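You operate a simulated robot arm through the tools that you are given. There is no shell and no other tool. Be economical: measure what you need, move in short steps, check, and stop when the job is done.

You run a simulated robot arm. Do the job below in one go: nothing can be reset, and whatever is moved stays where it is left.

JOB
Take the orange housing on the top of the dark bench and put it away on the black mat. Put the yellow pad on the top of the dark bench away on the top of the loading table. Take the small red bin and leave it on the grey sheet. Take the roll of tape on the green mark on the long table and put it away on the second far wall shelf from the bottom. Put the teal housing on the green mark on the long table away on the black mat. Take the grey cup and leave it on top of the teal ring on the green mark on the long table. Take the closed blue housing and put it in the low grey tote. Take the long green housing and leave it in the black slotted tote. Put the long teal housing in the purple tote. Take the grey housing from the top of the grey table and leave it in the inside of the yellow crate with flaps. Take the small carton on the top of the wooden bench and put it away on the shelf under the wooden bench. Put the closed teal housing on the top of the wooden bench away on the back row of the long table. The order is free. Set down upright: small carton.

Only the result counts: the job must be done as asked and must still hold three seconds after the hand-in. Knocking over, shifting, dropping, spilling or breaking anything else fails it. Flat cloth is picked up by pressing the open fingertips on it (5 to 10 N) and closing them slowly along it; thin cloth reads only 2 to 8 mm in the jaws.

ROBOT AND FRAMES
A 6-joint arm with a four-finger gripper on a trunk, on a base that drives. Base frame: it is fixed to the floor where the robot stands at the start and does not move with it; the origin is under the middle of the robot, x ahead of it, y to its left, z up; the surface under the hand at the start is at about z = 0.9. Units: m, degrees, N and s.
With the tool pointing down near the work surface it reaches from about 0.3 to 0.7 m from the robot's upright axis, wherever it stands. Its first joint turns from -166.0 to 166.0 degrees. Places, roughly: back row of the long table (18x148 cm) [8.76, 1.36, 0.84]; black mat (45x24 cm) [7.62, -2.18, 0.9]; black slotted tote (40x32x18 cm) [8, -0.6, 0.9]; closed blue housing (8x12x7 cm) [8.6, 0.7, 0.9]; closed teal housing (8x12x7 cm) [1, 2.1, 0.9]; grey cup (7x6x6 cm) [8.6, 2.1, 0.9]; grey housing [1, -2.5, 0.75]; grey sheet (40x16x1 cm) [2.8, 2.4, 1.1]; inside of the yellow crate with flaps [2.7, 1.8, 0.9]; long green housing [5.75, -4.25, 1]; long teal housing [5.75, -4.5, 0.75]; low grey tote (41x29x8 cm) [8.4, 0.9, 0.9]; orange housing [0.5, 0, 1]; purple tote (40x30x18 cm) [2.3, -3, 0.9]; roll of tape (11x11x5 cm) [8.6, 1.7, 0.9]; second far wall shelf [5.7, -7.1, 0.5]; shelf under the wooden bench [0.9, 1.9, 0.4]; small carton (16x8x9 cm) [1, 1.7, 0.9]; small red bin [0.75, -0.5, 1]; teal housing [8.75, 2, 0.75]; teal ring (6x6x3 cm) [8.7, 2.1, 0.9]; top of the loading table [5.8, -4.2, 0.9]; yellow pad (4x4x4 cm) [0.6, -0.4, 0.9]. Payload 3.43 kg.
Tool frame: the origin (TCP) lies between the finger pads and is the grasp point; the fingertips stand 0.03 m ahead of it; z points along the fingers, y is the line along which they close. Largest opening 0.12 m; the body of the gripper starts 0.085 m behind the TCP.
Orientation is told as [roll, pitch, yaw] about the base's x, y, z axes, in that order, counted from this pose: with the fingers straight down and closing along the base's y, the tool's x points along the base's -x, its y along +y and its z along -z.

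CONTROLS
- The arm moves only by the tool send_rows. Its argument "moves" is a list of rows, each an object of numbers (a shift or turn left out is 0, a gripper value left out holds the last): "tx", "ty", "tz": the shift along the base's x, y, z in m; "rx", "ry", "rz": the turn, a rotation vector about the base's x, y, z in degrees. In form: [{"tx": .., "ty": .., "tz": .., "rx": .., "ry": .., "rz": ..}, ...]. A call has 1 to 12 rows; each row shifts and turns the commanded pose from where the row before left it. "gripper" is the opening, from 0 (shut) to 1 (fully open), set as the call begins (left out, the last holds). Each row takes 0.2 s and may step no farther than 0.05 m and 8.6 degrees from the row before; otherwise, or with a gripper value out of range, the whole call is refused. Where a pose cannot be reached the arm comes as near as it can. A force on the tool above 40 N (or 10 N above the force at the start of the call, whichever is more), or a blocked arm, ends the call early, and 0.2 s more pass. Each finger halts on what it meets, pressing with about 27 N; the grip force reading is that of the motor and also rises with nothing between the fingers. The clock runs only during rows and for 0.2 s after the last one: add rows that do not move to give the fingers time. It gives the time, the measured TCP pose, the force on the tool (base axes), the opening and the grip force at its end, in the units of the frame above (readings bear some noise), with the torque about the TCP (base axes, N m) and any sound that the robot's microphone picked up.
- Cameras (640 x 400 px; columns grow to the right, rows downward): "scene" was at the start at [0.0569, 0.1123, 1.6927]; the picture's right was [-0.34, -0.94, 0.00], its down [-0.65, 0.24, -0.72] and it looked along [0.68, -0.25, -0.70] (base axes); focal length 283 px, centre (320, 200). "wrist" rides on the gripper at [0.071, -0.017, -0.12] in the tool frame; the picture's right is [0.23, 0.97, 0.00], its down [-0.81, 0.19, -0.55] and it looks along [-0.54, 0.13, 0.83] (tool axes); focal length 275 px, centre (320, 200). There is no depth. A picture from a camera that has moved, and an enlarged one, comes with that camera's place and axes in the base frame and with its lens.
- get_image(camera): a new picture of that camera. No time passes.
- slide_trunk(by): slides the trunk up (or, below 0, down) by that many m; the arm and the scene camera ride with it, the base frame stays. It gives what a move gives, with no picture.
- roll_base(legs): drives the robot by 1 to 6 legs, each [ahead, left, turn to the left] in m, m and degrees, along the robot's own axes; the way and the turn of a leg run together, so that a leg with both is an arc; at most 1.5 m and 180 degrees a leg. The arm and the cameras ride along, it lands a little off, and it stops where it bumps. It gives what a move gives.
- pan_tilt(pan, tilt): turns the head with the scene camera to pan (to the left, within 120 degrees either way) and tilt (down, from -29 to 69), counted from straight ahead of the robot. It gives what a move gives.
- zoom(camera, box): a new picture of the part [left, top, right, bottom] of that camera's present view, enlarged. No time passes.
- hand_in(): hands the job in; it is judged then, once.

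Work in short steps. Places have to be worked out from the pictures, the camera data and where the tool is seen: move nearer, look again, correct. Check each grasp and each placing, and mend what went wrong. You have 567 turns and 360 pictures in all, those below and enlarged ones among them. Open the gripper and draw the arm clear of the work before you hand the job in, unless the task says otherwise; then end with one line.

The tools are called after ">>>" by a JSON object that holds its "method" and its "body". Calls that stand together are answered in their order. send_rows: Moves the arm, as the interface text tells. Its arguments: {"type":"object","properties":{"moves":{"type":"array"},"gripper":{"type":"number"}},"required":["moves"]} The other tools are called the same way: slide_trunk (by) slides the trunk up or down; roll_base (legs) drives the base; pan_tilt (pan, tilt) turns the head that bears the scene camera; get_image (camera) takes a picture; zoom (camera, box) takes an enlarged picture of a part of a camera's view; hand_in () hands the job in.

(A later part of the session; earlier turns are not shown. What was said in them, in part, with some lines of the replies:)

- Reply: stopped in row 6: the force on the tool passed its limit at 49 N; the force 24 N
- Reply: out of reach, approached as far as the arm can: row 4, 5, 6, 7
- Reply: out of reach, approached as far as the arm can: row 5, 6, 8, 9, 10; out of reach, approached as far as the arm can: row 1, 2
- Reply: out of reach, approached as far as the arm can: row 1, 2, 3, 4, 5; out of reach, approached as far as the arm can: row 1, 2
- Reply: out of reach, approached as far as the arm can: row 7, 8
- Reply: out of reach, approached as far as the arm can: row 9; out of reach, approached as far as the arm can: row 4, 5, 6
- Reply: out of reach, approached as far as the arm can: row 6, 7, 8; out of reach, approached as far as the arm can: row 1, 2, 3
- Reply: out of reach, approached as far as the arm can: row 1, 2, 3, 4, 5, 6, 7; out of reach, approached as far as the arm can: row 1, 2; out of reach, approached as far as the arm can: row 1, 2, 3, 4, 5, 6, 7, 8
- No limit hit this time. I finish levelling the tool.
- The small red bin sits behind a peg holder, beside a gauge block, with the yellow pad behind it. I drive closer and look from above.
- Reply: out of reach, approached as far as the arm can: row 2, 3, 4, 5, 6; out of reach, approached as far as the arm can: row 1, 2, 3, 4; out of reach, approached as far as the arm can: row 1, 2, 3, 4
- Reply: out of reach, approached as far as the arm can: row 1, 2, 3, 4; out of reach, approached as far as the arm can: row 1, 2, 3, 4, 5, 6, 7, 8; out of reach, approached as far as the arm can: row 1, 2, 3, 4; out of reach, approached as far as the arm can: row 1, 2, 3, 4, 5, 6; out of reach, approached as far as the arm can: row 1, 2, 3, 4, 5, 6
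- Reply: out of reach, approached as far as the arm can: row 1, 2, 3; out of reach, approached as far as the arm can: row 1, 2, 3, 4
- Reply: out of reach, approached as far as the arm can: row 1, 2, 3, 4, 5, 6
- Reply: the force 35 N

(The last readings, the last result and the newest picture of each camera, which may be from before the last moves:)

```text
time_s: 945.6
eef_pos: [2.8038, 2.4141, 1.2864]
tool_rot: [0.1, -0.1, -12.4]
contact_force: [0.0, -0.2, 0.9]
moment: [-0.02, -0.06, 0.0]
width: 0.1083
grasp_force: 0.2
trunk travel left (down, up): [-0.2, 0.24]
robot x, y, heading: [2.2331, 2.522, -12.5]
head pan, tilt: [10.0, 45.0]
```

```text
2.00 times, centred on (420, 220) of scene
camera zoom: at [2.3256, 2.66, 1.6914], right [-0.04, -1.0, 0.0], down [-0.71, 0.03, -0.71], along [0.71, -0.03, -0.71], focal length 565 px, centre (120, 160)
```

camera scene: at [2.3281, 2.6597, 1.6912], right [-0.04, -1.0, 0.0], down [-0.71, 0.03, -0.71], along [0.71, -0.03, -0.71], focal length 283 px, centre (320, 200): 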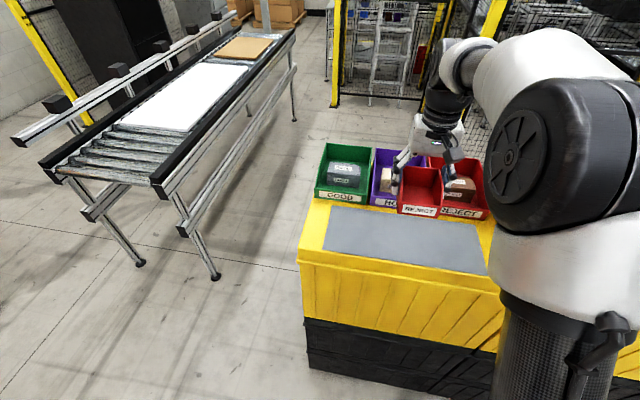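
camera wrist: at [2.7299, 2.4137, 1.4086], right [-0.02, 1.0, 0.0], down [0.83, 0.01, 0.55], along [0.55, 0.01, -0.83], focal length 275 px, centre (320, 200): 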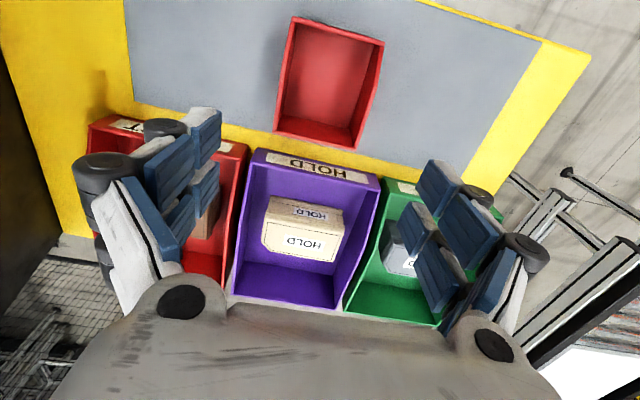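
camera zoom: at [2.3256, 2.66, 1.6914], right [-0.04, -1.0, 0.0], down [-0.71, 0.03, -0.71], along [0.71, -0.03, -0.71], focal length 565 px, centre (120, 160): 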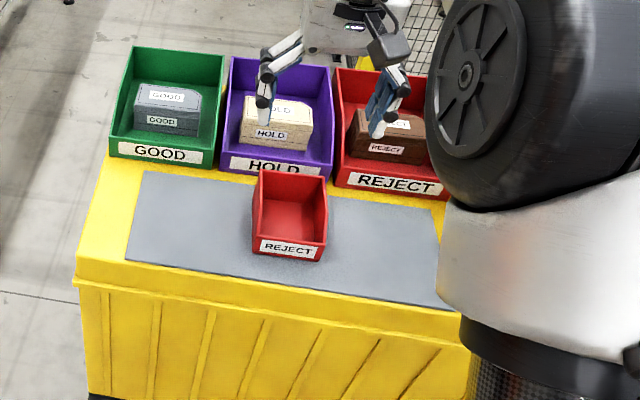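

The red bin is on the grey sheet. Next the closed teal housing on the wooden bench: tuck in, turn around, approach.

>>> {"method": "send_rows", "body": {"moves": [{"tx": -0.045, "ty": 0.01}, {"tx": -0.045, "ty": 0.01}, {"tx": -0.045, "ty": 0.01}, {"tz": 0.04}]}}

>>> {"method": "roll_base", "body": {"legs": [[-0.05, 0, 0], [0, 0, 179.8], [0, 0.72, 0], [0.35, 0, 0]]}}

>>> {"method": "get_image", "body": {"camera": "scene"}}

>>> {"method": "get_image", "body": {"camera": "wrist"}}

```text
time_s: 946.6
eef_pos: [2.6671, 2.4438, 1.3238]
tool_rot: [0.1, 0.0, -12.4]
contact_force: [0.3, -1.1, 0.6]
moment: [0.02, 0.03, 0.01]
width: 0.1079
grasp_force: 0.6
trunk travel left (down, up): [-0.2, 0.24]
robot x, y, heading: [2.2357, 2.5194, -12.5]
head pan, tilt: [10.0, 45.0]
```

```text
time_s: 960.6
eef_pos: [1.2681, 1.909, 1.3238]
tool_rot: [0.1, 0.0, 170.4]
contact_force: [0.0, 0.5, -0.9]
moment: [-0.02, -0.04, 0.01]
width: 0.1082
grasp_force: 0.0
trunk travel left (down, up): [-0.2, 0.24]
robot x, y, heading: [1.7014, 1.8537, 170.6]
head pan, tilt: [10.0, 45.0]
```

```text
157 pictures are left
camera scene: at [1.6181, 1.7125, 1.6913], right [0.0, 1.0, 0.0], down [0.71, 0.0, -0.71], along [-0.71, 0.0, -0.71], focal length 283 px, centre (320, 200)
```

scene: 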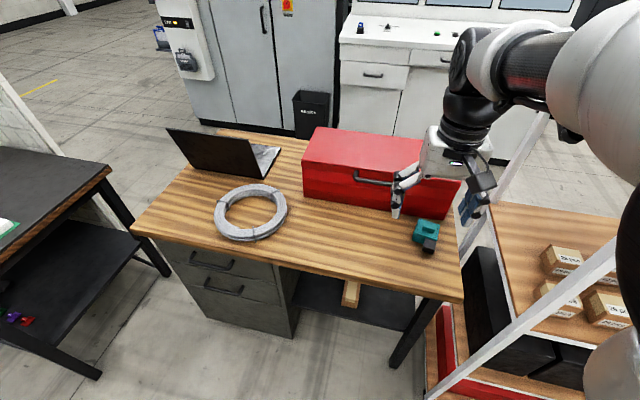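

```text
156 pictures are left
camera wrist: at [1.3417, 1.9148, 1.4447], right [0.06, -1.0, 0.0], down [-0.83, -0.05, 0.55], along [-0.55, -0.04, -0.83], focal length 275 px, centre (320, 200)
```

wrist: 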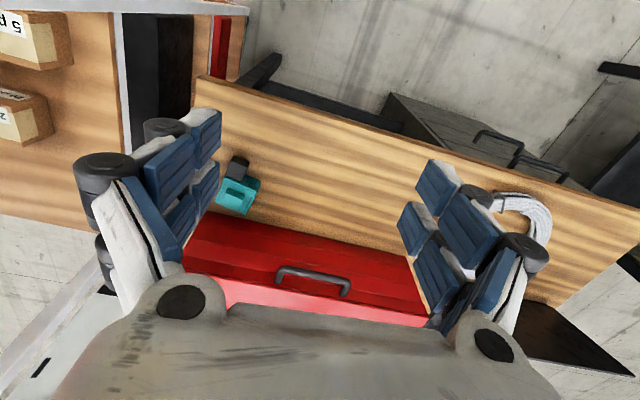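

>>> {"method": "roll_base", "body": {"legs": [[0.11, -0.05, -3]]}}

>>> {"method": "send_rows", "body": {"moves": [{"tx": -0.04, "ty": 0.025}, {"tx": -0.04, "ty": 0.025}, {"tz": -0.045}, {"tz": -0.045}], "gripper": 1}}

>>> {"method": "get_image", "body": {"camera": "wrist"}}

```text
time_s: 961.8
eef_pos: [1.1746, 2.0049, 1.3236]
tool_rot: [0.1, 0.0, 167.2]
contact_force: [-1.5, -0.2, 0.0]
moment: [-0.02, -0.04, -0.01]
width: 0.1077
grasp_force: 0.0
trunk travel left (down, up): [-0.2, 0.24]
robot x, y, heading: [1.6055, 1.925, 167.2]
head pan, tilt: [10.0, 45.0]
```

```text
time_s: 962.8
eef_pos: [1.0957, 2.0581, 1.2317]
tool_rot: [0.1, 0.0, 167.3]
contact_force: [0.1, 0.5, 0.0]
moment: [-0.01, 0.02, 0.0]
width: 0.1196
grasp_force: 0.1
trunk travel left (down, up): [-0.2, 0.24]
robot x, y, heading: [1.6056, 1.9237, 167.3]
head pan, tilt: [10.0, 45.0]
```

```text
155 pictures are left
camera wrist: at [1.1693, 2.0597, 1.3531], right [0.01, -1.0, 0.0], down [-0.83, -0.01, 0.55], along [-0.55, -0.01, -0.83], focal length 275 px, centre (320, 200)
```

wrist: 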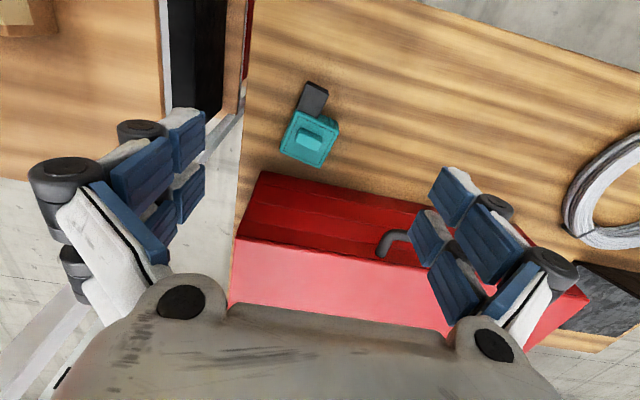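

>>> {"method": "send_rows", "body": {"moves": [{"tx": -0.04, "ty": 0.005, "rz": -8}, {"tx": -0.044, "ty": 0.008}, {"tz": -0.045}, {"tz": -0.045}, {"tz": -0.045}, {"tz": -0.025}]}}

>>> {"method": "get_image", "body": {"camera": "wrist"}}

```text
time_s: 964.2
eef_pos: [1.0125, 2.0665, 1.0722]
tool_rot: [0.1, 0.0, 159.2]
contact_force: [0.2, -1.0, 0.0]
moment: [0.0, -0.01, -0.01]
width: 0.1198
grasp_force: 0.1
trunk travel left (down, up): [-0.2, 0.24]
robot x, y, heading: [1.6067, 1.9257, 167.0]
head pan, tilt: [10.0, 45.0]
```

```text
154 pictures are left
camera wrist: at [1.0859, 2.0588, 1.1933], right [-0.13, -0.99, 0.0], down [-0.83, 0.11, 0.55], along [-0.55, 0.07, -0.83], focal length 275 px, centre (320, 200)
```

wrist: 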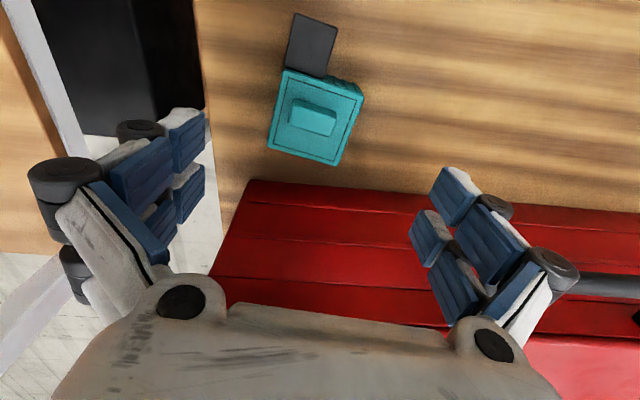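

>>> {"method": "send_rows", "body": {"moves": [{"tx": -0.001, "ty": 0.0075, "rz": -1.5}, {"tz": -0.045}, {"tz": -0.045}, {"tz": -0.03}, {"tz": -0.012}, {}]}}

>>> {"method": "get_image", "body": {"camera": "wrist"}}

```text
time_s: 965.6
eef_pos: [1.0097, 2.074, 0.9402]
tool_rot: [0.1, 0.0, 157.7]
contact_force: [-0.3, 0.5, 0.4]
moment: [-0.02, 0.02, -0.01]
width: 0.12
grasp_force: 0.0
trunk travel left (down, up): [-0.2, 0.24]
robot x, y, heading: [1.6069, 1.9227, 167.0]
head pan, tilt: [10.0, 45.0]
```

```text
153 pictures are left
camera wrist: at [1.0828, 2.0636, 1.0621], right [-0.16, -0.99, 0.0], down [-0.82, 0.13, 0.55], along [-0.55, 0.09, -0.83], focal length 275 px, centre (320, 200)
```

wrist: 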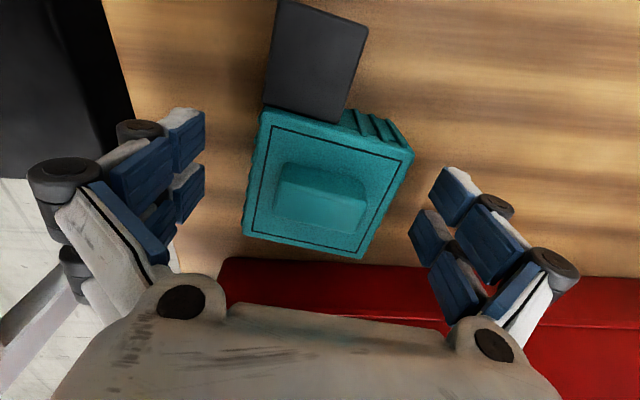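

>>> {"method": "send_rows", "body": {"moves": [{}, {}, {}, {}, {}], "gripper": 0}}

>>> {"method": "send_rows", "body": {"moves": [{"tz": 0.01}, {"tz": 0.03}, {"tz": 0.045}, {"tz": 0.045}, {"tz": 0.045}, {"tz": 0.045}, {"tz": 0.045}, {"tz": 0.045}]}}

>>> {"method": "get_image", "body": {"camera": "wrist"}}

```text
time_s: 966.8
eef_pos: [1.009, 2.074, 0.9421]
tool_rot: [0.1, -0.1, 157.7]
contact_force: [-0.4, -1.3, 3.2]
moment: [-0.02, -0.12, -0.04]
width: 0.0718
grasp_force: 27.0
trunk travel left (down, up): [-0.2, 0.24]
robot x, y, heading: [1.6071, 1.926, 167.1]
head pan, tilt: [10.0, 45.0]
```

```text
time_s: 968.6
eef_pos: [1.0133, 2.0794, 1.2524]
tool_rot: [0.2, -0.1, 157.7]
contact_force: [0.3, -0.6, -1.9]
moment: [0.0, 0.0, 0.03]
width: 0.0718
grasp_force: 26.9
trunk travel left (down, up): [-0.2, 0.24]
robot x, y, heading: [1.6124, 1.924, 167.1]
head pan, tilt: [10.0, 45.0]
```

```text
152 pictures are left
camera wrist: at [1.0857, 2.0674, 1.3738], right [-0.16, -0.99, 0.0], down [-0.82, 0.13, 0.55], along [-0.55, 0.09, -0.83], focal length 275 px, centre (320, 200)
```

wrist: 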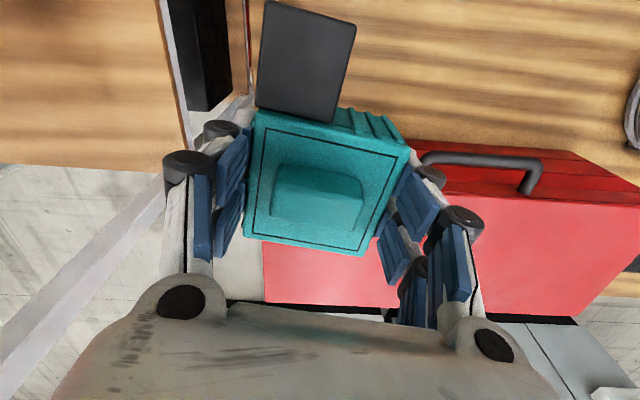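

Held at 71.8 mm. I tuck in, and start the long drive to the long table (first leg: south along the aisle).

>>> {"method": "send_rows", "body": {"moves": [{"tx": 0.044, "ty": -0.0115}, {"tx": 0.044, "ty": -0.0115}, {"tx": 0.044, "ty": -0.0115}, {"tx": 0.03, "ty": -0.008}, {"tz": 0.045}, {"tz": 0.045}]}}

>>> {"method": "roll_base", "body": {"legs": [[-0.45, 0, 0], [0, 0, 90], [1.3, 0, 0], [1.3, 0, 0], [1.1, 0, 0]]}}

```text
time_s: 970.0
eef_pos: [1.1741, 2.0336, 1.3403]
tool_rot: [0.1, 0.0, 157.7]
contact_force: [0.2, -0.8, -2.3]
moment: [-0.03, -0.01, -0.01]
width: 0.0718
grasp_force: 26.7
trunk travel left (down, up): [-0.2, 0.24]
robot x, y, heading: [1.6099, 1.9225, 167.3]
head pan, tilt: [10.0, 45.0]
```

```text
time_s: 994.2
eef_pos: [1.1315, -2.2534, 1.3388]
tool_rot: [0.0, 0.1, -113.3]
contact_force: [0.3, 0.1, -3.2]
moment: [0.02, -0.01, -0.01]
width: 0.0717
grasp_force: 26.9
trunk travel left (down, up): [-0.2, 0.24]
robot x, y, heading: [1.2461, -1.8208, -103.6]
head pan, tilt: [10.0, 45.0]
```

>>> {"method": "roll_base", "body": {"legs": [[0, 0, -89.1], [1.2, 0, 0], [0, 0, 90], [1.0, 0, 0], [0.9, 0, 0], [0, 0, 90]]}}

```text
time_s: 1021.0
eef_pos: [0.0876, -3.5037, 1.3397]
tool_rot: [0.1, 0.0, -20.7]
contact_force: [-0.3, 0.7, -2.3]
moment: [-0.02, -0.01, 0.01]
width: 0.0719
grasp_force: 27.3
trunk travel left (down, up): [-0.2, 0.24]
robot x, y, heading: [-0.3468, -3.4065, -11.3]
head pan, tilt: [10.0, 45.0]
```

>>> {"method": "roll_base", "body": {"legs": [[0, 0, -1.4], [1.4, 0, 0], [1.3, 0, 0], [1.2, 0, 0]]}}

```text
time_s: 1040.1
eef_pos: [3.898, -4.3104, 1.3401]
tool_rot: [0.1, 0.0, -21.9]
contact_force: [-0.3, -0.1, -1.8]
moment: [0.01, 0.0, -0.03]
width: 0.0718
grasp_force: 27.3
trunk travel left (down, up): [-0.2, 0.24]
robot x, y, heading: [3.4597, -4.205, -12.4]
head pan, tilt: [10.0, 45.0]
```

>>> {"method": "roll_base", "body": {"legs": [[1.05, -0.95, 0], [1.4, 0, 0], [0.55, 0, 0], [0, 0, 89.7]]}}

```text
time_s: 1060.3
eef_pos: [6.3032, -5.3954, 1.3396]
tool_rot: [0.1, 0.0, 65.0]
contact_force: [0.3, 0.0, -1.7]
moment: [0.01, -0.02, 0.0]
width: 0.0717
grasp_force: 27.1
trunk travel left (down, up): [-0.2, 0.24]
robot x, y, heading: [6.1729, -5.8218, 74.7]
head pan, tilt: [10.0, 45.0]
```

>>> {"method": "roll_base", "body": {"legs": [[0, 0, 2.6], [1.45, 0, 0], [1.45, 0, 0], [1.3, 0, 0]]}}

```text
time_s: 1080.8
eef_pos: [7.0753, -1.2724, 1.3409]
tool_rot: [0.1, 0.0, 71.4]
contact_force: [0.6, 0.4, -1.3]
moment: [-0.02, -0.03, 0.02]
width: 0.0721
grasp_force: 27.2
trunk travel left (down, up): [-0.2, 0.24]
robot x, y, heading: [6.9928, -1.712, 80.5]
head pan, tilt: [10.0, 45.0]
```

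>>> {"method": "roll_base", "body": {"legs": [[0, 0, -2.8], [1.3, 0, 0], [1.3, 0, 0], [0.96, 0, 0], [0, 0, -90]]}}

>>> {"method": "get_image", "body": {"camera": "scene"}}

```text
time_s: 1102.4
eef_pos: [8.0913, 1.7858, 1.3397]
tool_rot: [0.1, 0.0, -15.3]
contact_force: [-0.4, 0.1, -1.5]
moment: [0.0, -0.01, -0.02]
width: 0.0718
grasp_force: 27.5
trunk travel left (down, up): [-0.2, 0.24]
robot x, y, heading: [7.6472, 1.8378, -5.9]
head pan, tilt: [10.0, 45.0]
```

```text
151 pictures are left
camera scene: at [7.7234, 1.9893, 1.6914], right [0.07, -1.0, 0.0], down [-0.71, -0.05, -0.71], along [0.71, 0.05, -0.71], focal length 283 px, centre (320, 200)
```

scene: 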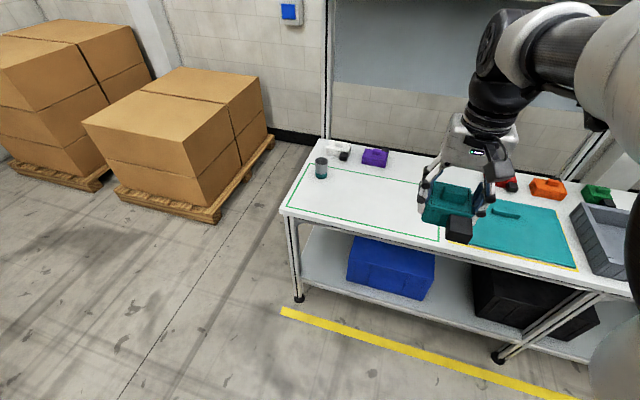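

Arrived; the cup still stands on its ring. I align and drive up to the table.

>>> {"method": "roll_base", "body": {"legs": [[0, -0.04, -6.8], [0.47, 0, 0]]}}

>>> {"method": "get_image", "body": {"camera": "scene"}}

>>> {"method": "get_image", "body": {"camera": "wrist"}}

```text
time_s: 1105.8
eef_pos: [8.5278, 1.5875, 1.3409]
tool_rot: [0.1, 0.0, -22.5]
contact_force: [1.0, -0.1, -2.3]
moment: [0.0, 0.03, 0.03]
width: 0.0719
grasp_force: 26.8
trunk travel left (down, up): [-0.2, 0.24]
robot x, y, heading: [8.0984, 1.6992, -12.6]
head pan, tilt: [10.0, 45.0]
```

```text
150 pictures are left
camera scene: at [8.1888, 1.8366, 1.6913], right [-0.05, -1.0, 0.0], down [-0.71, 0.04, -0.71], along [0.71, -0.04, -0.71], focal length 283 px, centre (320, 200)
```

scene: 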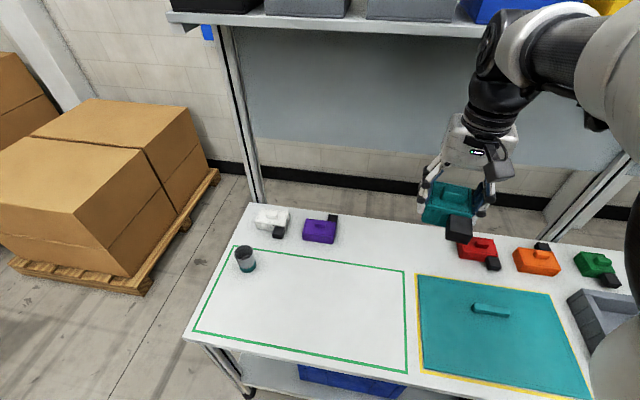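

```text
149 pictures are left
camera wrist: at [8.4559, 1.6005, 1.4609], right [0.16, 0.99, 0.0], down [0.82, -0.13, 0.55], along [0.55, -0.09, -0.83], focal length 275 px, centre (320, 200)
```

wrist: 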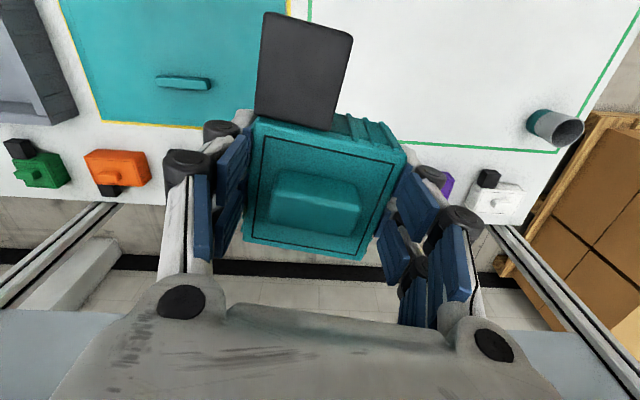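

Free gap in the back row is centred at a ≈ 3.43. With the connector toward the robot the reach would be too long, so I turn the housing 100° so its connector points sideways.

>>> {"method": "send_rows", "body": {"moves": [{"rz": 8.3}, {"rz": 8.3}, {"rz": 8.3}, {"rz": 8.3}, {"rz": 8.3}, {"rz": 8.3}, {"rz": 8.3}, {"rz": 8.3}, {"rz": 8.3}, {"rz": 8.3}, {"rz": 8.3}, {"rz": 8.5}]}}

```text
time_s: 1108.4
eef_pos: [8.528, 1.5877, 1.3403]
tool_rot: [0.1, 0.1, 77.5]
contact_force: [0.5, -0.1, -2.1]
moment: [0.0, 0.0, 0.0]
width: 0.0718
grasp_force: 26.7
trunk travel left (down, up): [-0.2, 0.24]
robot x, y, heading: [8.0954, 1.6976, -13.0]
head pan, tilt: [10.0, 45.0]
```

>>> {"method": "send_rows", "body": {"moves": [{"tz": -0.048}, {"tz": -0.048}, {"tz": -0.048}, {"tz": -0.048}, {"tz": -0.048}, {"tz": -0.048}, {"tx": 0.048, "ty": -0.006}, {"tx": 0.048, "ty": -0.006}, {"tx": 0.048, "ty": -0.006}, {"tx": 0.048, "ty": -0.006}, {"tx": 0.045, "ty": -0.006}]}}

>>> {"method": "get_image", "body": {"camera": "scene"}}

>>> {"method": "get_image", "body": {"camera": "wrist"}}

```text
time_s: 1110.8
eef_pos: [8.7688, 1.5602, 1.0488]
tool_rot: [0.3, 0.0, 77.2]
contact_force: [0.6, -0.1, -2.0]
moment: [0.01, 0.04, 0.02]
width: 0.0718
grasp_force: 26.5
trunk travel left (down, up): [-0.2, 0.24]
robot x, y, heading: [8.0937, 1.7012, -13.2]
head pan, tilt: [10.0, 45.0]
```

```text
148 pictures are left
camera scene: at [8.1901, 1.8365, 1.6912], right [-0.05, -1.0, 0.0], down [-0.71, 0.04, -0.71], along [0.7, -0.04, -0.71], focal length 283 px, centre (320, 200)
```

scene: 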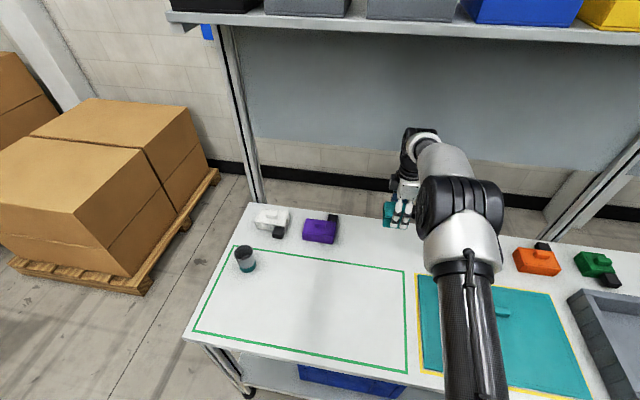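

```text
147 pictures are left
camera wrist: at [8.7696, 1.4863, 1.1702], right [-1.0, -0.01, 0.01], down [-0.01, 0.83, 0.55], along [-0.01, 0.55, -0.83], focal length 275 px, centre (320, 200)
```

wrist: 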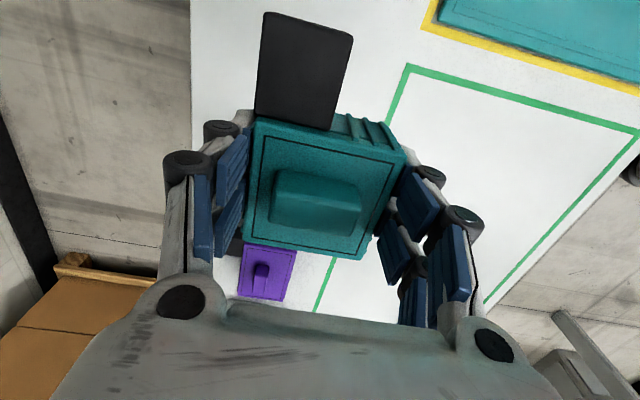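

>>> {"method": "send_rows", "body": {"moves": [{"tz": -0.045}, {"tz": -0.045}, {"tz": -0.035}, {"tz": -0.02}, {"tz": -0.006}]}}

>>> {"method": "get_image", "body": {"camera": "wrist"}}

```text
time_s: 1112.0
eef_pos: [8.7664, 1.5599, 0.9018]
tool_rot: [0.1, 0.0, 77.3]
contact_force: [-0.2, -0.2, -0.7]
moment: [0.0, 0.02, -0.03]
width: 0.0717
grasp_force: 27.0
trunk travel left (down, up): [-0.2, 0.24]
robot x, y, heading: [8.0963, 1.7026, -12.9]
head pan, tilt: [10.0, 45.0]
```

```text
146 pictures are left
camera wrist: at [8.7675, 1.4864, 1.0221], right [-1.0, -0.01, 0.0], down [-0.01, 0.83, 0.55], along [-0.01, 0.55, -0.83], focal length 275 px, centre (320, 200)
```

wrist: 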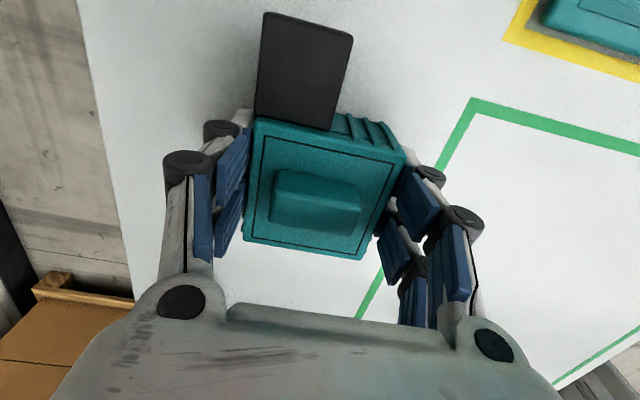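

>>> {"method": "send_rows", "body": {"moves": [{"tz": -0.005}, {"tz": -0.004}, {"tz": -0.003}, {"tz": -0.003}]}}

```text
time_s: 1113.0
eef_pos: [8.7661, 1.5588, 0.8888]
tool_rot: [-0.2, 0.0, 77.3]
contact_force: [-5.1, 0.3, 21.4]
moment: [0.08, 0.16, -0.09]
width: 0.072
grasp_force: 27.4
trunk travel left (down, up): [-0.2, 0.24]
robot x, y, heading: [8.0911, 1.7008, -13.2]
head pan, tilt: [10.0, 45.0]
```

Contact. I release and rise, then withdraw.

>>> {"method": "send_rows", "body": {"moves": [{"tz": 0.002}, {}, {}, {}, {"tz": 0.03}, {"tz": 0.04}, {"tz": 0.045}, {"tz": 0.045}, {"tx": -0.045, "ty": 0.008}, {"tx": -0.045, "ty": 0.008}, {"tx": -0.045, "ty": 0.008}, {"tx": -0.045, "ty": 0.008}], "gripper": 1}}

>>> {"method": "get_image", "body": {"camera": "scene"}}

```text
time_s: 1115.6
eef_pos: [8.5877, 1.5928, 1.0495]
tool_rot: [-0.1, -0.1, 77.3]
contact_force: [0.0, 0.5, -0.2]
moment: [0.03, -0.02, -0.01]
width: 0.1201
grasp_force: 0.1
trunk travel left (down, up): [-0.2, 0.24]
robot x, y, heading: [8.0958, 1.6951, -13.0]
head pan, tilt: [10.0, 45.0]
```

```text
145 pictures are left
camera scene: at [8.1866, 1.8369, 1.6915], right [-0.05, -1.0, 0.0], down [-0.71, 0.04, -0.71], along [0.71, -0.04, -0.71], focal length 283 px, centre (320, 200)
```

scene: 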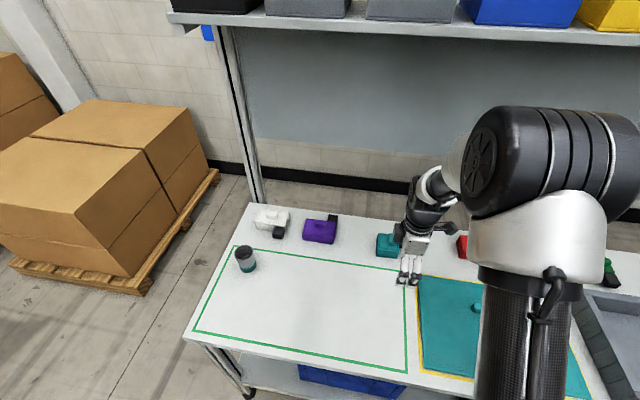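

The closed teal housing is in the back row. Last item: the yellow pad. I raise, tuck in, and drive back.

>>> {"method": "send_rows", "body": {"moves": [{"tz": 0.048}, {"tz": 0.048}, {"tz": 0.048}, {"tz": 0.048}, {"tz": 0.048}, {"tz": 0.04}, {"tx": -0.04, "ty": 0.008}]}}

>>> {"method": "roll_base", "body": {"legs": [[-0.4, 0, 0], [0, 0, -89.7], [1.4, 0, 0], [1.4, 0, 0], [1.3, 0, 0]]}}

```text
time_s: 1117.2
eef_pos: [8.5403, 1.5986, 1.3295]
tool_rot: [0.0, -0.1, 77.3]
contact_force: [-0.6, 0.6, -0.3]
moment: [-0.01, -0.11, -0.04]
width: 0.1201
grasp_force: 0.1
trunk travel left (down, up): [-0.2, 0.24]
robot x, y, heading: [8.0951, 1.7022, -13.2]
head pan, tilt: [10.0, 45.0]
```

```text
time_s: 1143.0
eef_pos: [6.9676, -2.7804, 1.3289]
tool_rot: [0.1, 0.1, -9.1]
contact_force: [-0.2, 0.0, 0.6]
moment: [0.05, 0.02, 0.0]
width: 0.1202
grasp_force: 0.2
trunk travel left (down, up): [-0.2, 0.24]
robot x, y, heading: [7.0402, -2.3238, -99.5]
head pan, tilt: [10.0, 45.0]
```

>>> {"method": "roll_base", "body": {"legs": [[0, -0.08, -3.2], [1.3, 0, 0], [1.3, 0, 0], [1.0, 0, 0], [0, 0, -90]]}}

```text
time_s: 1164.9
eef_pos: [5.8285, -5.7345, 1.3283]
tool_rot: [0.2, 0.0, -101.7]
contact_force: [-0.8, -0.2, 0.0]
moment: [0.0, 0.01, 0.03]
width: 0.1203
grasp_force: 0.0
trunk travel left (down, up): [-0.2, 0.24]
robot x, y, heading: [6.2804, -5.831, 167.7]
head pan, tilt: [10.0, 45.0]
```

>>> {"method": "roll_base", "body": {"legs": [[1.0, 0, 0], [0.98, 0, 0], [0.98, -0.95, 0]]}}

```text
time_s: 1181.2
eef_pos: [3.0635, -4.2732, 1.3275]
tool_rot: [0.1, 0.1, -99.4]
contact_force: [-0.3, 1.0, 0.9]
moment: [-0.01, -0.02, -0.01]
width: 0.1199
grasp_force: 0.2
trunk travel left (down, up): [-0.2, 0.24]
robot x, y, heading: [3.5179, -4.3548, 170.2]
head pan, tilt: [10.0, 45.0]
```

>>> {"method": "roll_base", "body": {"legs": [[0, -0.1, -2.9], [1.4, 0, 0], [1.4, 0, 0], [1.15, 0, 0], [0, 0, -90]]}}

```text
time_s: 1204.7
eef_pos: [-0.1107, -2.7943, 1.3277]
tool_rot: [0.1, 0.0, 162.2]
contact_force: [-0.1, 0.1, 0.2]
moment: [0.0, -0.03, 0.04]
width: 0.1201
grasp_force: 0.0
trunk travel left (down, up): [-0.2, 0.24]
robot x, y, heading: [-0.2508, -3.2322, 71.8]
head pan, tilt: [10.0, 45.0]
```

>>> {"method": "roll_base", "body": {"legs": [[0, 0, 5.5], [0.85, 0, 0], [0.86, 0, 0], [0, 0, -90], [1.28, 0, 0]]}}

```text
time_s: 1223.7
eef_pos: [1.8222, -2.0493, 1.3279]
tool_rot: [0.1, 0.1, 75.6]
contact_force: [0.5, 0.1, 0.0]
moment: [0.03, 0.07, -0.02]
width: 0.1199
grasp_force: 0.0
trunk travel left (down, up): [-0.2, 0.24]
robot x, y, heading: [1.3766, -1.9321, -15.0]
head pan, tilt: [10.0, 45.0]
```

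>>> {"method": "roll_base", "body": {"legs": [[0, 0, 92.3], [1.33, 0, 0], [0, 0, 90]]}}

>>> {"method": "get_image", "body": {"camera": "scene"}}

```text
time_s: 1238.4
eef_pos: [1.1784, -0.5317, 1.3283]
tool_rot: [0.1, 0.1, -98.6]
contact_force: [-0.1, 0.8, -0.2]
moment: [-0.03, -0.01, 0.0]
width: 0.1202
grasp_force: 0.2
trunk travel left (down, up): [-0.2, 0.24]
robot x, y, heading: [1.6319, -0.6, 170.9]
head pan, tilt: [10.0, 45.0]
```

```text
144 pictures are left
camera scene: at [1.5487, -0.743, 1.6914], right [-0.02, 1.0, 0.0], down [0.71, 0.01, -0.71], along [-0.71, -0.01, -0.71], focal length 283 px, centre (320, 200)
```

scene: 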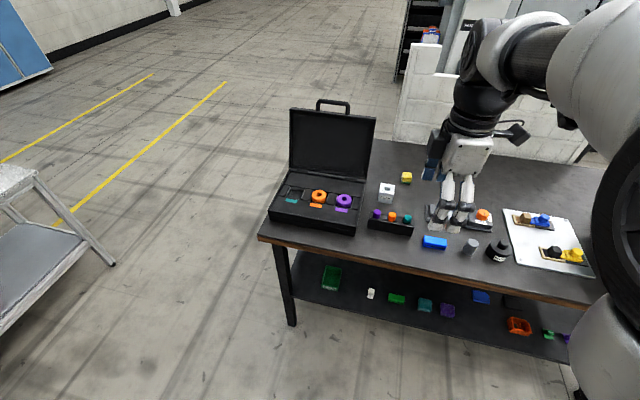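

>>> {"method": "roll_base", "body": {"legs": [[0, 0, -3.6], [0.34, 0, 0]]}}

>>> {"method": "send_rows", "body": {"moves": [{"tz": -0.045}, {"tz": -0.045}, {"tx": -0.045, "ty": 0.01}, {"tx": -0.045, "ty": 0.01}, {"tx": -0.04, "ty": 0.01}]}}

>>> {"method": "get_image", "body": {"camera": "wrist"}}

>>> {"method": "get_image", "body": {"camera": "scene"}}

```text
time_s: 1241.0
eef_pos: [0.8534, -0.4279, 1.327]
tool_rot: [0.1, 0.0, -102.4]
contact_force: [0.7, 0.0, -0.7]
moment: [0.0, 0.0, -0.01]
width: 0.12
grasp_force: 0.0
trunk travel left (down, up): [-0.2, 0.24]
robot x, y, heading: [1.3056, -0.5263, 167.2]
head pan, tilt: [10.0, 45.0]
```

```text
time_s: 1242.2
eef_pos: [0.7217, -0.3962, 1.2345]
tool_rot: [0.2, 0.0, -102.3]
contact_force: [-1.1, -0.1, -0.2]
moment: [-0.03, -0.05, 0.03]
width: 0.1199
grasp_force: 0.0
trunk travel left (down, up): [-0.2, 0.24]
robot x, y, heading: [1.3016, -0.5239, 166.9]
head pan, tilt: [10.0, 45.0]
```

```text
143 pictures are left
camera wrist: at [0.7212, -0.3228, 1.3561], right [1.0, 0.02, 0.0], down [0.01, -0.83, 0.55], along [0.01, -0.55, -0.83], focal length 275 px, centre (320, 200)
```

wrist: 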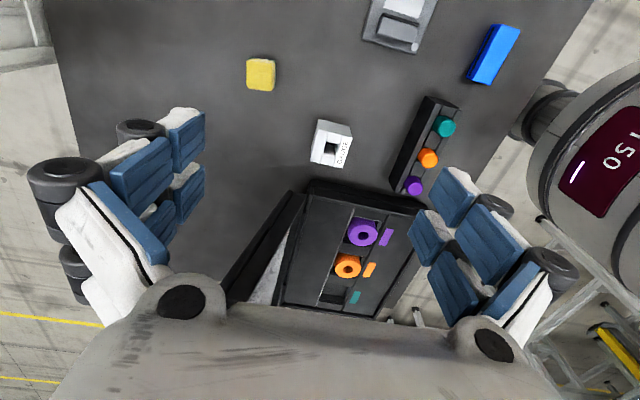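

```text
142 pictures are left
camera scene: at [1.2085, -0.6622, 1.6912], right [0.05, 1.0, 0.0], down [0.71, -0.03, -0.71], along [-0.7, 0.03, -0.71], focal length 283 px, centre (320, 200)
```

scene: 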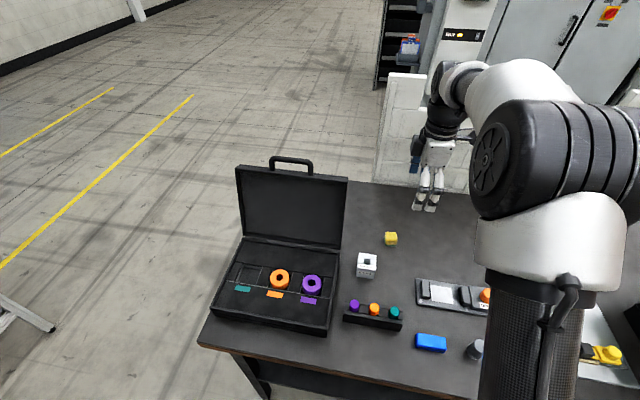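

>>> {"method": "roll_base", "body": {"legs": [[0.04, 0, 0]]}}

>>> {"method": "send_rows", "body": {"moves": [{"tz": -0.045}, {"tz": -0.045}, {"tx": -0.04}, {"tz": -0.03}], "gripper": 0.8}}

>>> {"method": "get_image", "body": {"camera": "wrist"}}

```text
time_s: 1243.1
eef_pos: [0.6853, -0.3877, 1.2356]
tool_rot: [0.2, 0.0, -102.3]
contact_force: [-0.7, -0.8, -0.5]
moment: [-0.03, -0.11, 0.04]
width: 0.1202
grasp_force: 0.1
trunk travel left (down, up): [-0.2, 0.24]
robot x, y, heading: [1.2657, -0.5181, 167.3]
head pan, tilt: [10.0, 45.0]
```

```text
time_s: 1244.1
eef_pos: [0.6467, -0.3904, 1.1143]
tool_rot: [0.0, -0.1, -102.4]
contact_force: [0.2, -0.3, -0.4]
moment: [0.0, 0.01, 0.0]
width: 0.096
grasp_force: 0.0
trunk travel left (down, up): [-0.2, 0.24]
robot x, y, heading: [1.2641, -0.5192, 167.1]
head pan, tilt: [10.0, 45.0]
```

```text
141 pictures are left
camera wrist: at [0.645, -0.3168, 1.2359], right [1.0, 0.02, 0.0], down [0.01, -0.83, 0.55], along [0.01, -0.55, -0.83], focal length 275 px, centre (320, 200)
```

wrist: 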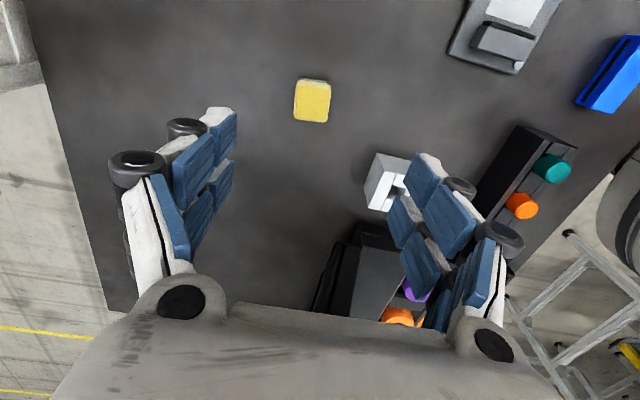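

Pad centre (0.639, -0.391), top z ≈ 0.933. I centre and descend to 0.936.

>>> {"method": "send_rows", "body": {"moves": [{"tx": -0.008, "ty": -0.001, "tz": -0.045}, {"tz": -0.045}, {"tz": -0.045}, {"tz": -0.03}, {"tz": -0.012}, {}], "gripper": 0.6}}

>>> {"method": "get_image", "body": {"camera": "wrist"}}

```text
time_s: 1245.5
eef_pos: [0.6399, -0.3914, 0.9392]
tool_rot: [0.2, 0.0, -102.3]
contact_force: [0.6, 0.2, -0.4]
moment: [-0.02, -0.02, -0.03]
width: 0.072
grasp_force: 0.1
trunk travel left (down, up): [-0.2, 0.24]
robot x, y, heading: [1.2663, -0.5141, 167.3]
head pan, tilt: [10.0, 45.0]
```

```text
140 pictures are left
camera wrist: at [0.6381, -0.3183, 1.0604], right [1.0, 0.02, 0.0], down [0.01, -0.83, 0.55], along [0.01, -0.55, -0.83], focal length 275 px, centre (320, 200)
```

wrist: 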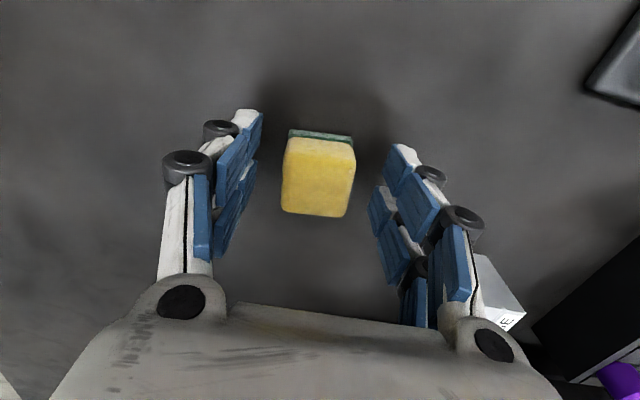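

>>> {"method": "send_rows", "body": {"moves": [{"tz": -0.006}, {}]}}

>>> {"method": "send_rows", "body": {"moves": [{}, {}, {}, {}], "gripper": 0}}

>>> {"method": "send_rows", "body": {"moves": [{"tz": 0.01}, {"tz": 0.03}, {"tz": 0.04}, {"tz": 0.045}, {"tz": 0.045}, {"tz": 0.045}, {"tz": 0.045}]}}

>>> {"method": "get_image", "body": {"camera": "wrist"}}

```text
time_s: 1246.1
eef_pos: [0.6395, -0.3922, 0.933]
tool_rot: [0.0, 0.0, -102.3]
contact_force: [-0.8, -0.5, -0.2]
moment: [0.01, 0.02, 0.01]
width: 0.0721
grasp_force: 0.0
trunk travel left (down, up): [-0.2, 0.24]
robot x, y, heading: [1.2664, -0.5184, 167.4]
head pan, tilt: [10.0, 45.0]
```

```text
time_s: 1247.1
eef_pos: [0.6406, -0.3912, 0.9324]
tool_rot: [0.1, 0.1, -102.3]
contact_force: [0.6, 0.1, 0.6]
moment: [-0.01, 0.0, 0.0]
width: 0.0375
grasp_force: 27.2
trunk travel left (down, up): [-0.2, 0.24]
robot x, y, heading: [1.267, -0.5204, 167.2]
head pan, tilt: [10.0, 45.0]
```

```text
time_s: 1248.7
eef_pos: [0.6377, -0.3919, 1.1933]
tool_rot: [0.2, 0.0, -102.3]
contact_force: [0.6, 0.0, -0.4]
moment: [-0.01, 0.01, -0.02]
width: 0.037
grasp_force: 27.3
trunk travel left (down, up): [-0.2, 0.24]
robot x, y, heading: [1.2667, -0.5187, 167.2]
head pan, tilt: [10.0, 45.0]
```

```text
139 pictures are left
camera wrist: at [0.638, -0.3186, 1.3149], right [1.0, 0.02, 0.0], down [0.01, -0.83, 0.55], along [0.01, -0.55, -0.83], focal length 275 px, centre (320, 200)
```

wrist: 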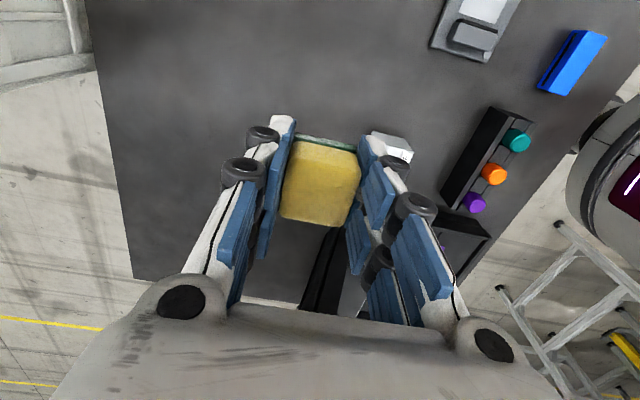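

The yellow pad is held. I tuck in and drive to the loading table.

>>> {"method": "send_rows", "body": {"moves": [{"tx": 0.045, "ty": -0.009}, {"tx": 0.045, "ty": -0.009}, {"tx": 0.045, "ty": -0.009}, {"tx": 0.045, "ty": -0.009}, {"tz": 0.045}, {"tz": 0.045}, {"tz": 0.045}]}}

>>> {"method": "roll_base", "body": {"legs": [[-0.38, 0, 0], [0, 0, 90], [1.3, 0, 0], [0, 0, -89.5], [1.3, 0, 0]]}}

```text
time_s: 1250.3
eef_pos: [0.8189, -0.4271, 1.329]
tool_rot: [0.3, 0.0, -102.3]
contact_force: [0.8, 0.1, 0.3]
moment: [-0.03, -0.03, -0.01]
width: 0.037
grasp_force: 26.8
trunk travel left (down, up): [-0.2, 0.24]
robot x, y, heading: [1.2643, -0.5177, 167.3]
head pan, tilt: [10.0, 45.0]
```

```text
time_s: 1272.5
eef_pos: [-0.3377, -1.4719, 1.328]
tool_rot: [0.1, 0.0, -102.4]
contact_force: [-0.9, 0.1, -0.6]
moment: [-0.01, -0.01, -0.01]
width: 0.0368
grasp_force: 27.3
trunk travel left (down, up): [-0.2, 0.24]
robot x, y, heading: [0.1094, -1.562, 167.1]
head pan, tilt: [10.0, 45.0]
```

>>> {"method": "roll_base", "body": {"legs": [[0, 0, 90], [0.95, 0, 0], [0.95, 0, 0], [0, 0, 90]]}}

```text
time_s: 1289.8
eef_pos: [0.1887, -3.5026, 1.3287]
tool_rot: [0.1, 0.0, 82.0]
contact_force: [0.3, 0.2, -0.9]
moment: [0.02, -0.06, 0.01]
width: 0.0366
grasp_force: 27.1
trunk travel left (down, up): [-0.2, 0.24]
robot x, y, heading: [-0.2624, -3.4489, -8.6]
head pan, tilt: [10.0, 45.0]
```

>>> {"method": "roll_base", "body": {"legs": [[0, 0, -3.8], [1.4, 0, 0], [1.3, 0, 0], [1.15, 0, 0]]}}

```text
time_s: 1309.0
eef_pos: [3.9563, -4.4309, 1.3292]
tool_rot: [0.2, 0.0, 77.2]
contact_force: [0.2, -0.7, 0.5]
moment: [-0.03, -0.02, -0.01]
width: 0.0369
grasp_force: 27.1
trunk travel left (down, up): [-0.2, 0.24]
robot x, y, heading: [3.5082, -4.3394, -13.1]
head pan, tilt: [10.0, 45.0]
```

>>> {"method": "roll_base", "body": {"legs": [[1.05, -0.85, 0], [1.4, 0, 0], [0.5, 0, 0], [0, 0, 90]]}}

```text
time_s: 1328.7
eef_pos: [6.2885, -5.3311, 1.3274]
tool_rot: [0.1, -0.1, 168.7]
contact_force: [-0.4, 0.1, -1.3]
moment: [0.0, -0.02, -0.01]
width: 0.0369
grasp_force: 27.0
trunk travel left (down, up): [-0.2, 0.24]
robot x, y, heading: [6.2068, -5.7829, 78.4]
head pan, tilt: [10.0, 45.0]
```

>>> {"method": "roll_base", "body": {"legs": [[1.27, 0, -1], [0, 0, 90]]}}

>>> {"method": "pan_tilt", "body": {"pan": 15, "tilt": 50}}

>>> {"method": "get_image", "body": {"camera": "scene"}}

>>> {"method": "get_image", "body": {"camera": "wrist"}}

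```text
time_s: 1339.2
eef_pos: [6.036, -4.4156, 1.3285]
tool_rot: [0.1, -0.1, -100.1]
contact_force: [0.2, 0.3, -0.8]
moment: [-0.02, 0.0, 0.0]
width: 0.0366
grasp_force: 27.1
trunk travel left (down, up): [-0.2, 0.24]
robot x, y, heading: [6.4891, -4.4873, 169.6]
head pan, tilt: [10.0, 45.0]
```

```text
time_s: 1339.8
eef_pos: [6.0357, -4.4146, 1.3278]
tool_rot: [0.2, 0.0, -100.1]
contact_force: [0.4, 0.7, -1.5]
moment: [0.02, 0.01, 0.03]
width: 0.037
grasp_force: 26.9
trunk travel left (down, up): [-0.2, 0.24]
robot x, y, heading: [6.4872, -4.4869, 169.6]
head pan, tilt: [15.0, 50.0]
```

```text
138 pictures are left
camera scene: at [6.4039, -4.6336, 1.6845], right [-0.08, 1.0, 0.0], down [0.76, 0.06, -0.64], along [-0.64, -0.05, -0.77], focal length 283 px, centre (320, 200)
```

scene: 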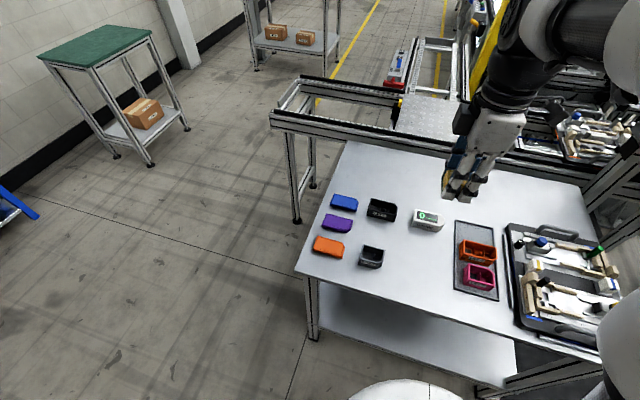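

```text
137 pictures are left
camera wrist: at [6.0319, -4.3417, 1.4498], right [1.0, 0.06, 0.0], down [0.05, -0.83, 0.55], along [0.03, -0.55, -0.83], focal length 275 px, centre (320, 200)
```

wrist: 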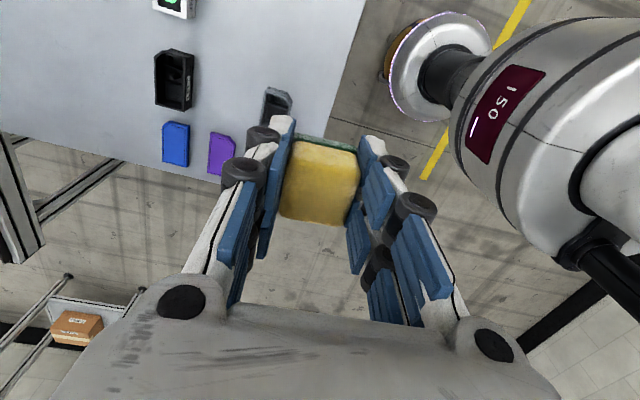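

A free spot lies between the grey housing and the tray, around (5.965, -4.375). I move over it and descend.

>>> {"method": "send_rows", "body": {"moves": [{"tx": -0.035, "ty": 0.02}, {"tx": -0.035, "ty": 0.02}, {"tz": -0.048}, {"tz": -0.048}, {"tz": -0.048}, {"tz": -0.048}, {"tz": -0.048}, {"tz": -0.048}]}}

>>> {"method": "get_image", "body": {"camera": "scene"}}

>>> {"method": "get_image", "body": {"camera": "wrist"}}

```text
time_s: 1341.7
eef_pos: [5.9658, -4.3768, 1.0403]
tool_rot: [0.1, 0.0, -100.0]
contact_force: [-1.4, 0.9, 0.2]
moment: [0.01, -0.02, -0.01]
width: 0.0368
grasp_force: 26.8
trunk travel left (down, up): [-0.2, 0.24]
robot x, y, heading: [6.4889, -4.487, 169.6]
head pan, tilt: [15.0, 50.0]
```

```text
136 pictures are left
camera scene: at [6.403, -4.6335, 1.6844], right [-0.08, 1.0, 0.0], down [0.76, 0.06, -0.64], along [-0.64, -0.05, -0.77], focal length 283 px, centre (320, 200)
```

scene: 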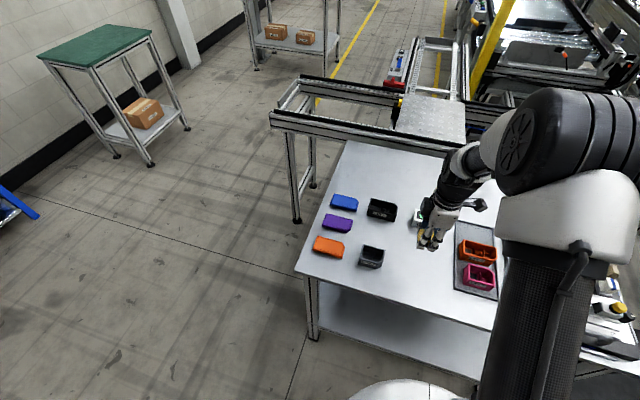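

```text
135 pictures are left
camera wrist: at [5.9618, -4.3027, 1.1616], right [1.0, 0.06, 0.0], down [0.05, -0.83, 0.55], along [0.03, -0.55, -0.83], focal length 275 px, centre (320, 200)
```

wrist: 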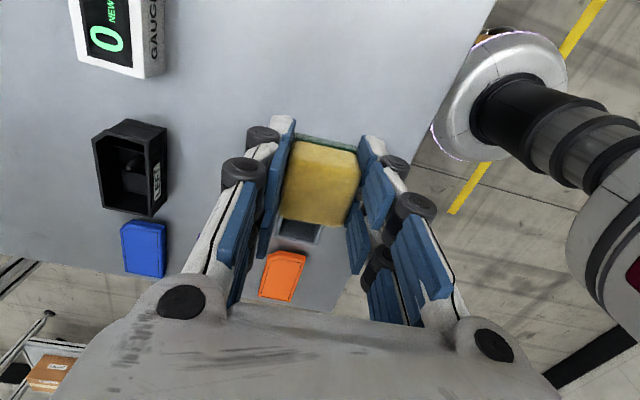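

>>> {"method": "send_rows", "body": {"moves": [{"tz": -0.045}, {"tz": -0.04}, {"tz": -0.025}, {"tz": -0.015}, {"tz": -0.006}]}}

>>> {"method": "send_rows", "body": {"moves": [{"tz": -0.003}, {"tz": -0.003}]}}

```text
time_s: 1342.8
eef_pos: [5.9657, -4.3754, 0.9106]
tool_rot: [0.2, -0.1, -100.0]
contact_force: [0.0, 0.4, 0.8]
moment: [-0.04, -0.01, -0.02]
width: 0.0369
grasp_force: 26.8
trunk travel left (down, up): [-0.2, 0.24]
robot x, y, heading: [6.4858, -4.488, 169.3]
head pan, tilt: [15.0, 50.0]
```

```text
time_s: 1343.5
eef_pos: [5.9665, -4.3755, 0.9045]
tool_rot: [0.0, 0.0, -100.0]
contact_force: [0.4, 0.9, -0.4]
moment: [-0.03, 0.0, -0.03]
width: 0.0369
grasp_force: 26.8
trunk travel left (down, up): [-0.2, 0.24]
robot x, y, heading: [6.4825, -4.4862, 169.5]
head pan, tilt: [15.0, 50.0]
```

>>> {"method": "send_rows", "body": {"moves": [{"tz": -0.003}, {"tz": -0.003}, {"tz": -0.002}]}}

```text
time_s: 1344.2
eef_pos: [5.9659, -4.3744, 0.8946]
tool_rot: [0.1, 0.0, -100.1]
contact_force: [-0.2, -0.7, -1.2]
moment: [0.0, -0.04, -0.01]
width: 0.0369
grasp_force: 27.1
trunk travel left (down, up): [-0.2, 0.24]
robot x, y, heading: [6.4855, -4.4869, 169.8]
head pan, tilt: [15.0, 50.0]
```

>>> {"method": "send_rows", "body": {"moves": [{"tz": -0.003}, {"tz": -0.003}, {"tz": -0.003}]}}

```text
time_s: 1345.0
eef_pos: [5.9663, -4.3765, 0.8902]
tool_rot: [-0.3, 0.0, -100.0]
contact_force: [6.0, 4.6, 35.4]
moment: [0.02, -0.27, -0.02]
width: 0.0382
grasp_force: 27.2
trunk travel left (down, up): [-0.2, 0.24]
robot x, y, heading: [6.488, -4.4874, 169.5]
head pan, tilt: [15.0, 50.0]
```

Contact. I ease up, release, and rise.

>>> {"method": "send_rows", "body": {"moves": [{"tz": 0.004}, {}]}}

>>> {"method": "send_rows", "body": {"moves": [{}, {}, {}, {"tz": 0.03}, {"tz": 0.045}, {"tz": 0.045}, {"tz": 0.045}, {"tz": 0.045}, {"tz": 0.045}, {"tz": 0.045}], "gripper": 0.65}}

>>> {"method": "get_image", "body": {"camera": "wrist"}}

>>> {"method": "get_image", "body": {"camera": "scene"}}

```text
time_s: 1345.7
eef_pos: [5.9671, -4.3765, 0.89]
tool_rot: [0.2, 0.0, -100.0]
contact_force: [-3.9, 0.3, 6.7]
moment: [0.05, 0.2, 0.02]
width: 0.0369
grasp_force: 27.2
trunk travel left (down, up): [-0.2, 0.24]
robot x, y, heading: [6.4879, -4.4846, 169.8]
head pan, tilt: [15.0, 50.0]
```

```text
time_s: 1347.8
eef_pos: [5.9706, -4.3735, 1.1899]
tool_rot: [0.2, 0.0, -100.0]
contact_force: [-0.1, -1.0, 1.1]
moment: [0.02, 0.04, -0.02]
width: 0.0784
grasp_force: 0.0
trunk travel left (down, up): [-0.2, 0.24]
robot x, y, heading: [6.4886, -4.4879, 169.3]
head pan, tilt: [15.0, 50.0]
```

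```text
134 pictures are left
camera wrist: at [5.9661, -4.3006, 1.312], right [1.0, 0.06, 0.0], down [0.05, -0.83, 0.55], along [0.03, -0.55, -0.83], focal length 275 px, centre (320, 200)
```

wrist: 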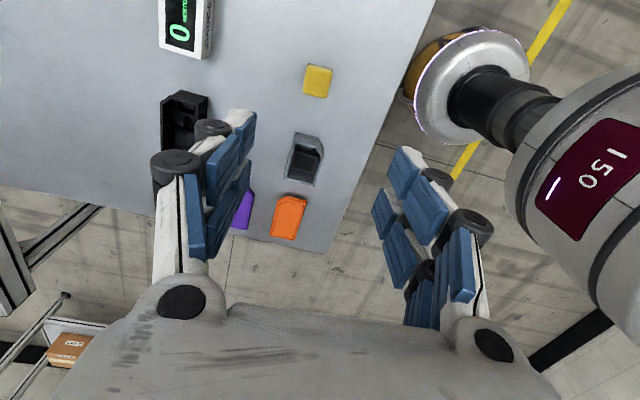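

```text
133 pictures are left
camera scene: at [6.4052, -4.634, 1.6845], right [-0.08, 1.0, 0.0], down [0.76, 0.06, -0.64], along [-0.64, -0.05, -0.77], focal length 283 px, centre (320, 200)
```

scene: 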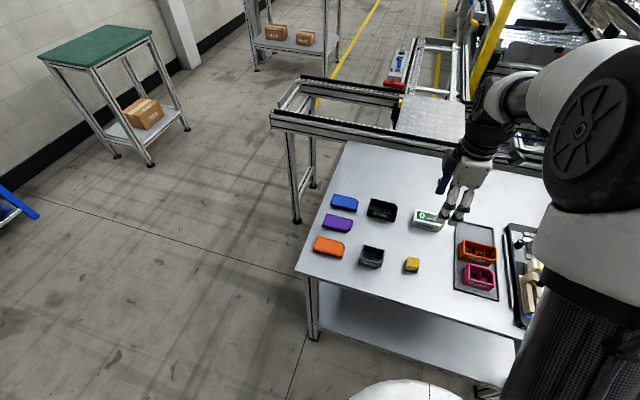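

The pad rests on the loading table. All twelve items are placed; I open the gripper and draw the arm clear before handing in.

>>> {"method": "send_rows", "body": {"moves": [{"tz": 0.045}, {"tz": 0.045}, {"tx": 0.03, "ty": -0.005}, {"tx": 0.03, "ty": -0.005}], "gripper": 1}}

>>> {"method": "roll_base", "body": {"legs": [[-0.3, 0, 0]]}}

>>> {"method": "hand_in", "body": {}}

```text
time_s: 1348.8
eef_pos: [6.0294, -4.3875, 1.283]
tool_rot: [0.0, 0.0, -100.1]
contact_force: [-0.8, 0.5, 0.3]
moment: [0.01, 0.05, 0.02]
width: 0.1201
grasp_force: 0.1
trunk travel left (down, up): [-0.2, 0.24]
robot x, y, heading: [6.4879, -4.482, 169.3]
head pan, tilt: [15.0, 50.0]
```

```text
time_s: 1350.9
eef_pos: [6.3238, -4.4413, 1.2835]
tool_rot: [0.1, 0.0, -99.9]
contact_force: [0.6, 0.2, 1.1]
moment: [0.01, 0.02, 0.01]
width: 0.1201
grasp_force: 0.1
trunk travel left (down, up): [-0.2, 0.24]
robot x, y, heading: [6.7782, -4.54, 169.8]
head pan, tilt: [15.0, 50.0]
```

```text
The job is handed in.
```

All twelve items were placed as asked, with the carton upright, and the job is handed in; on the way the robot bumped a gate post and a tray rack, and nothing looked shifted in the pictures afterwards.
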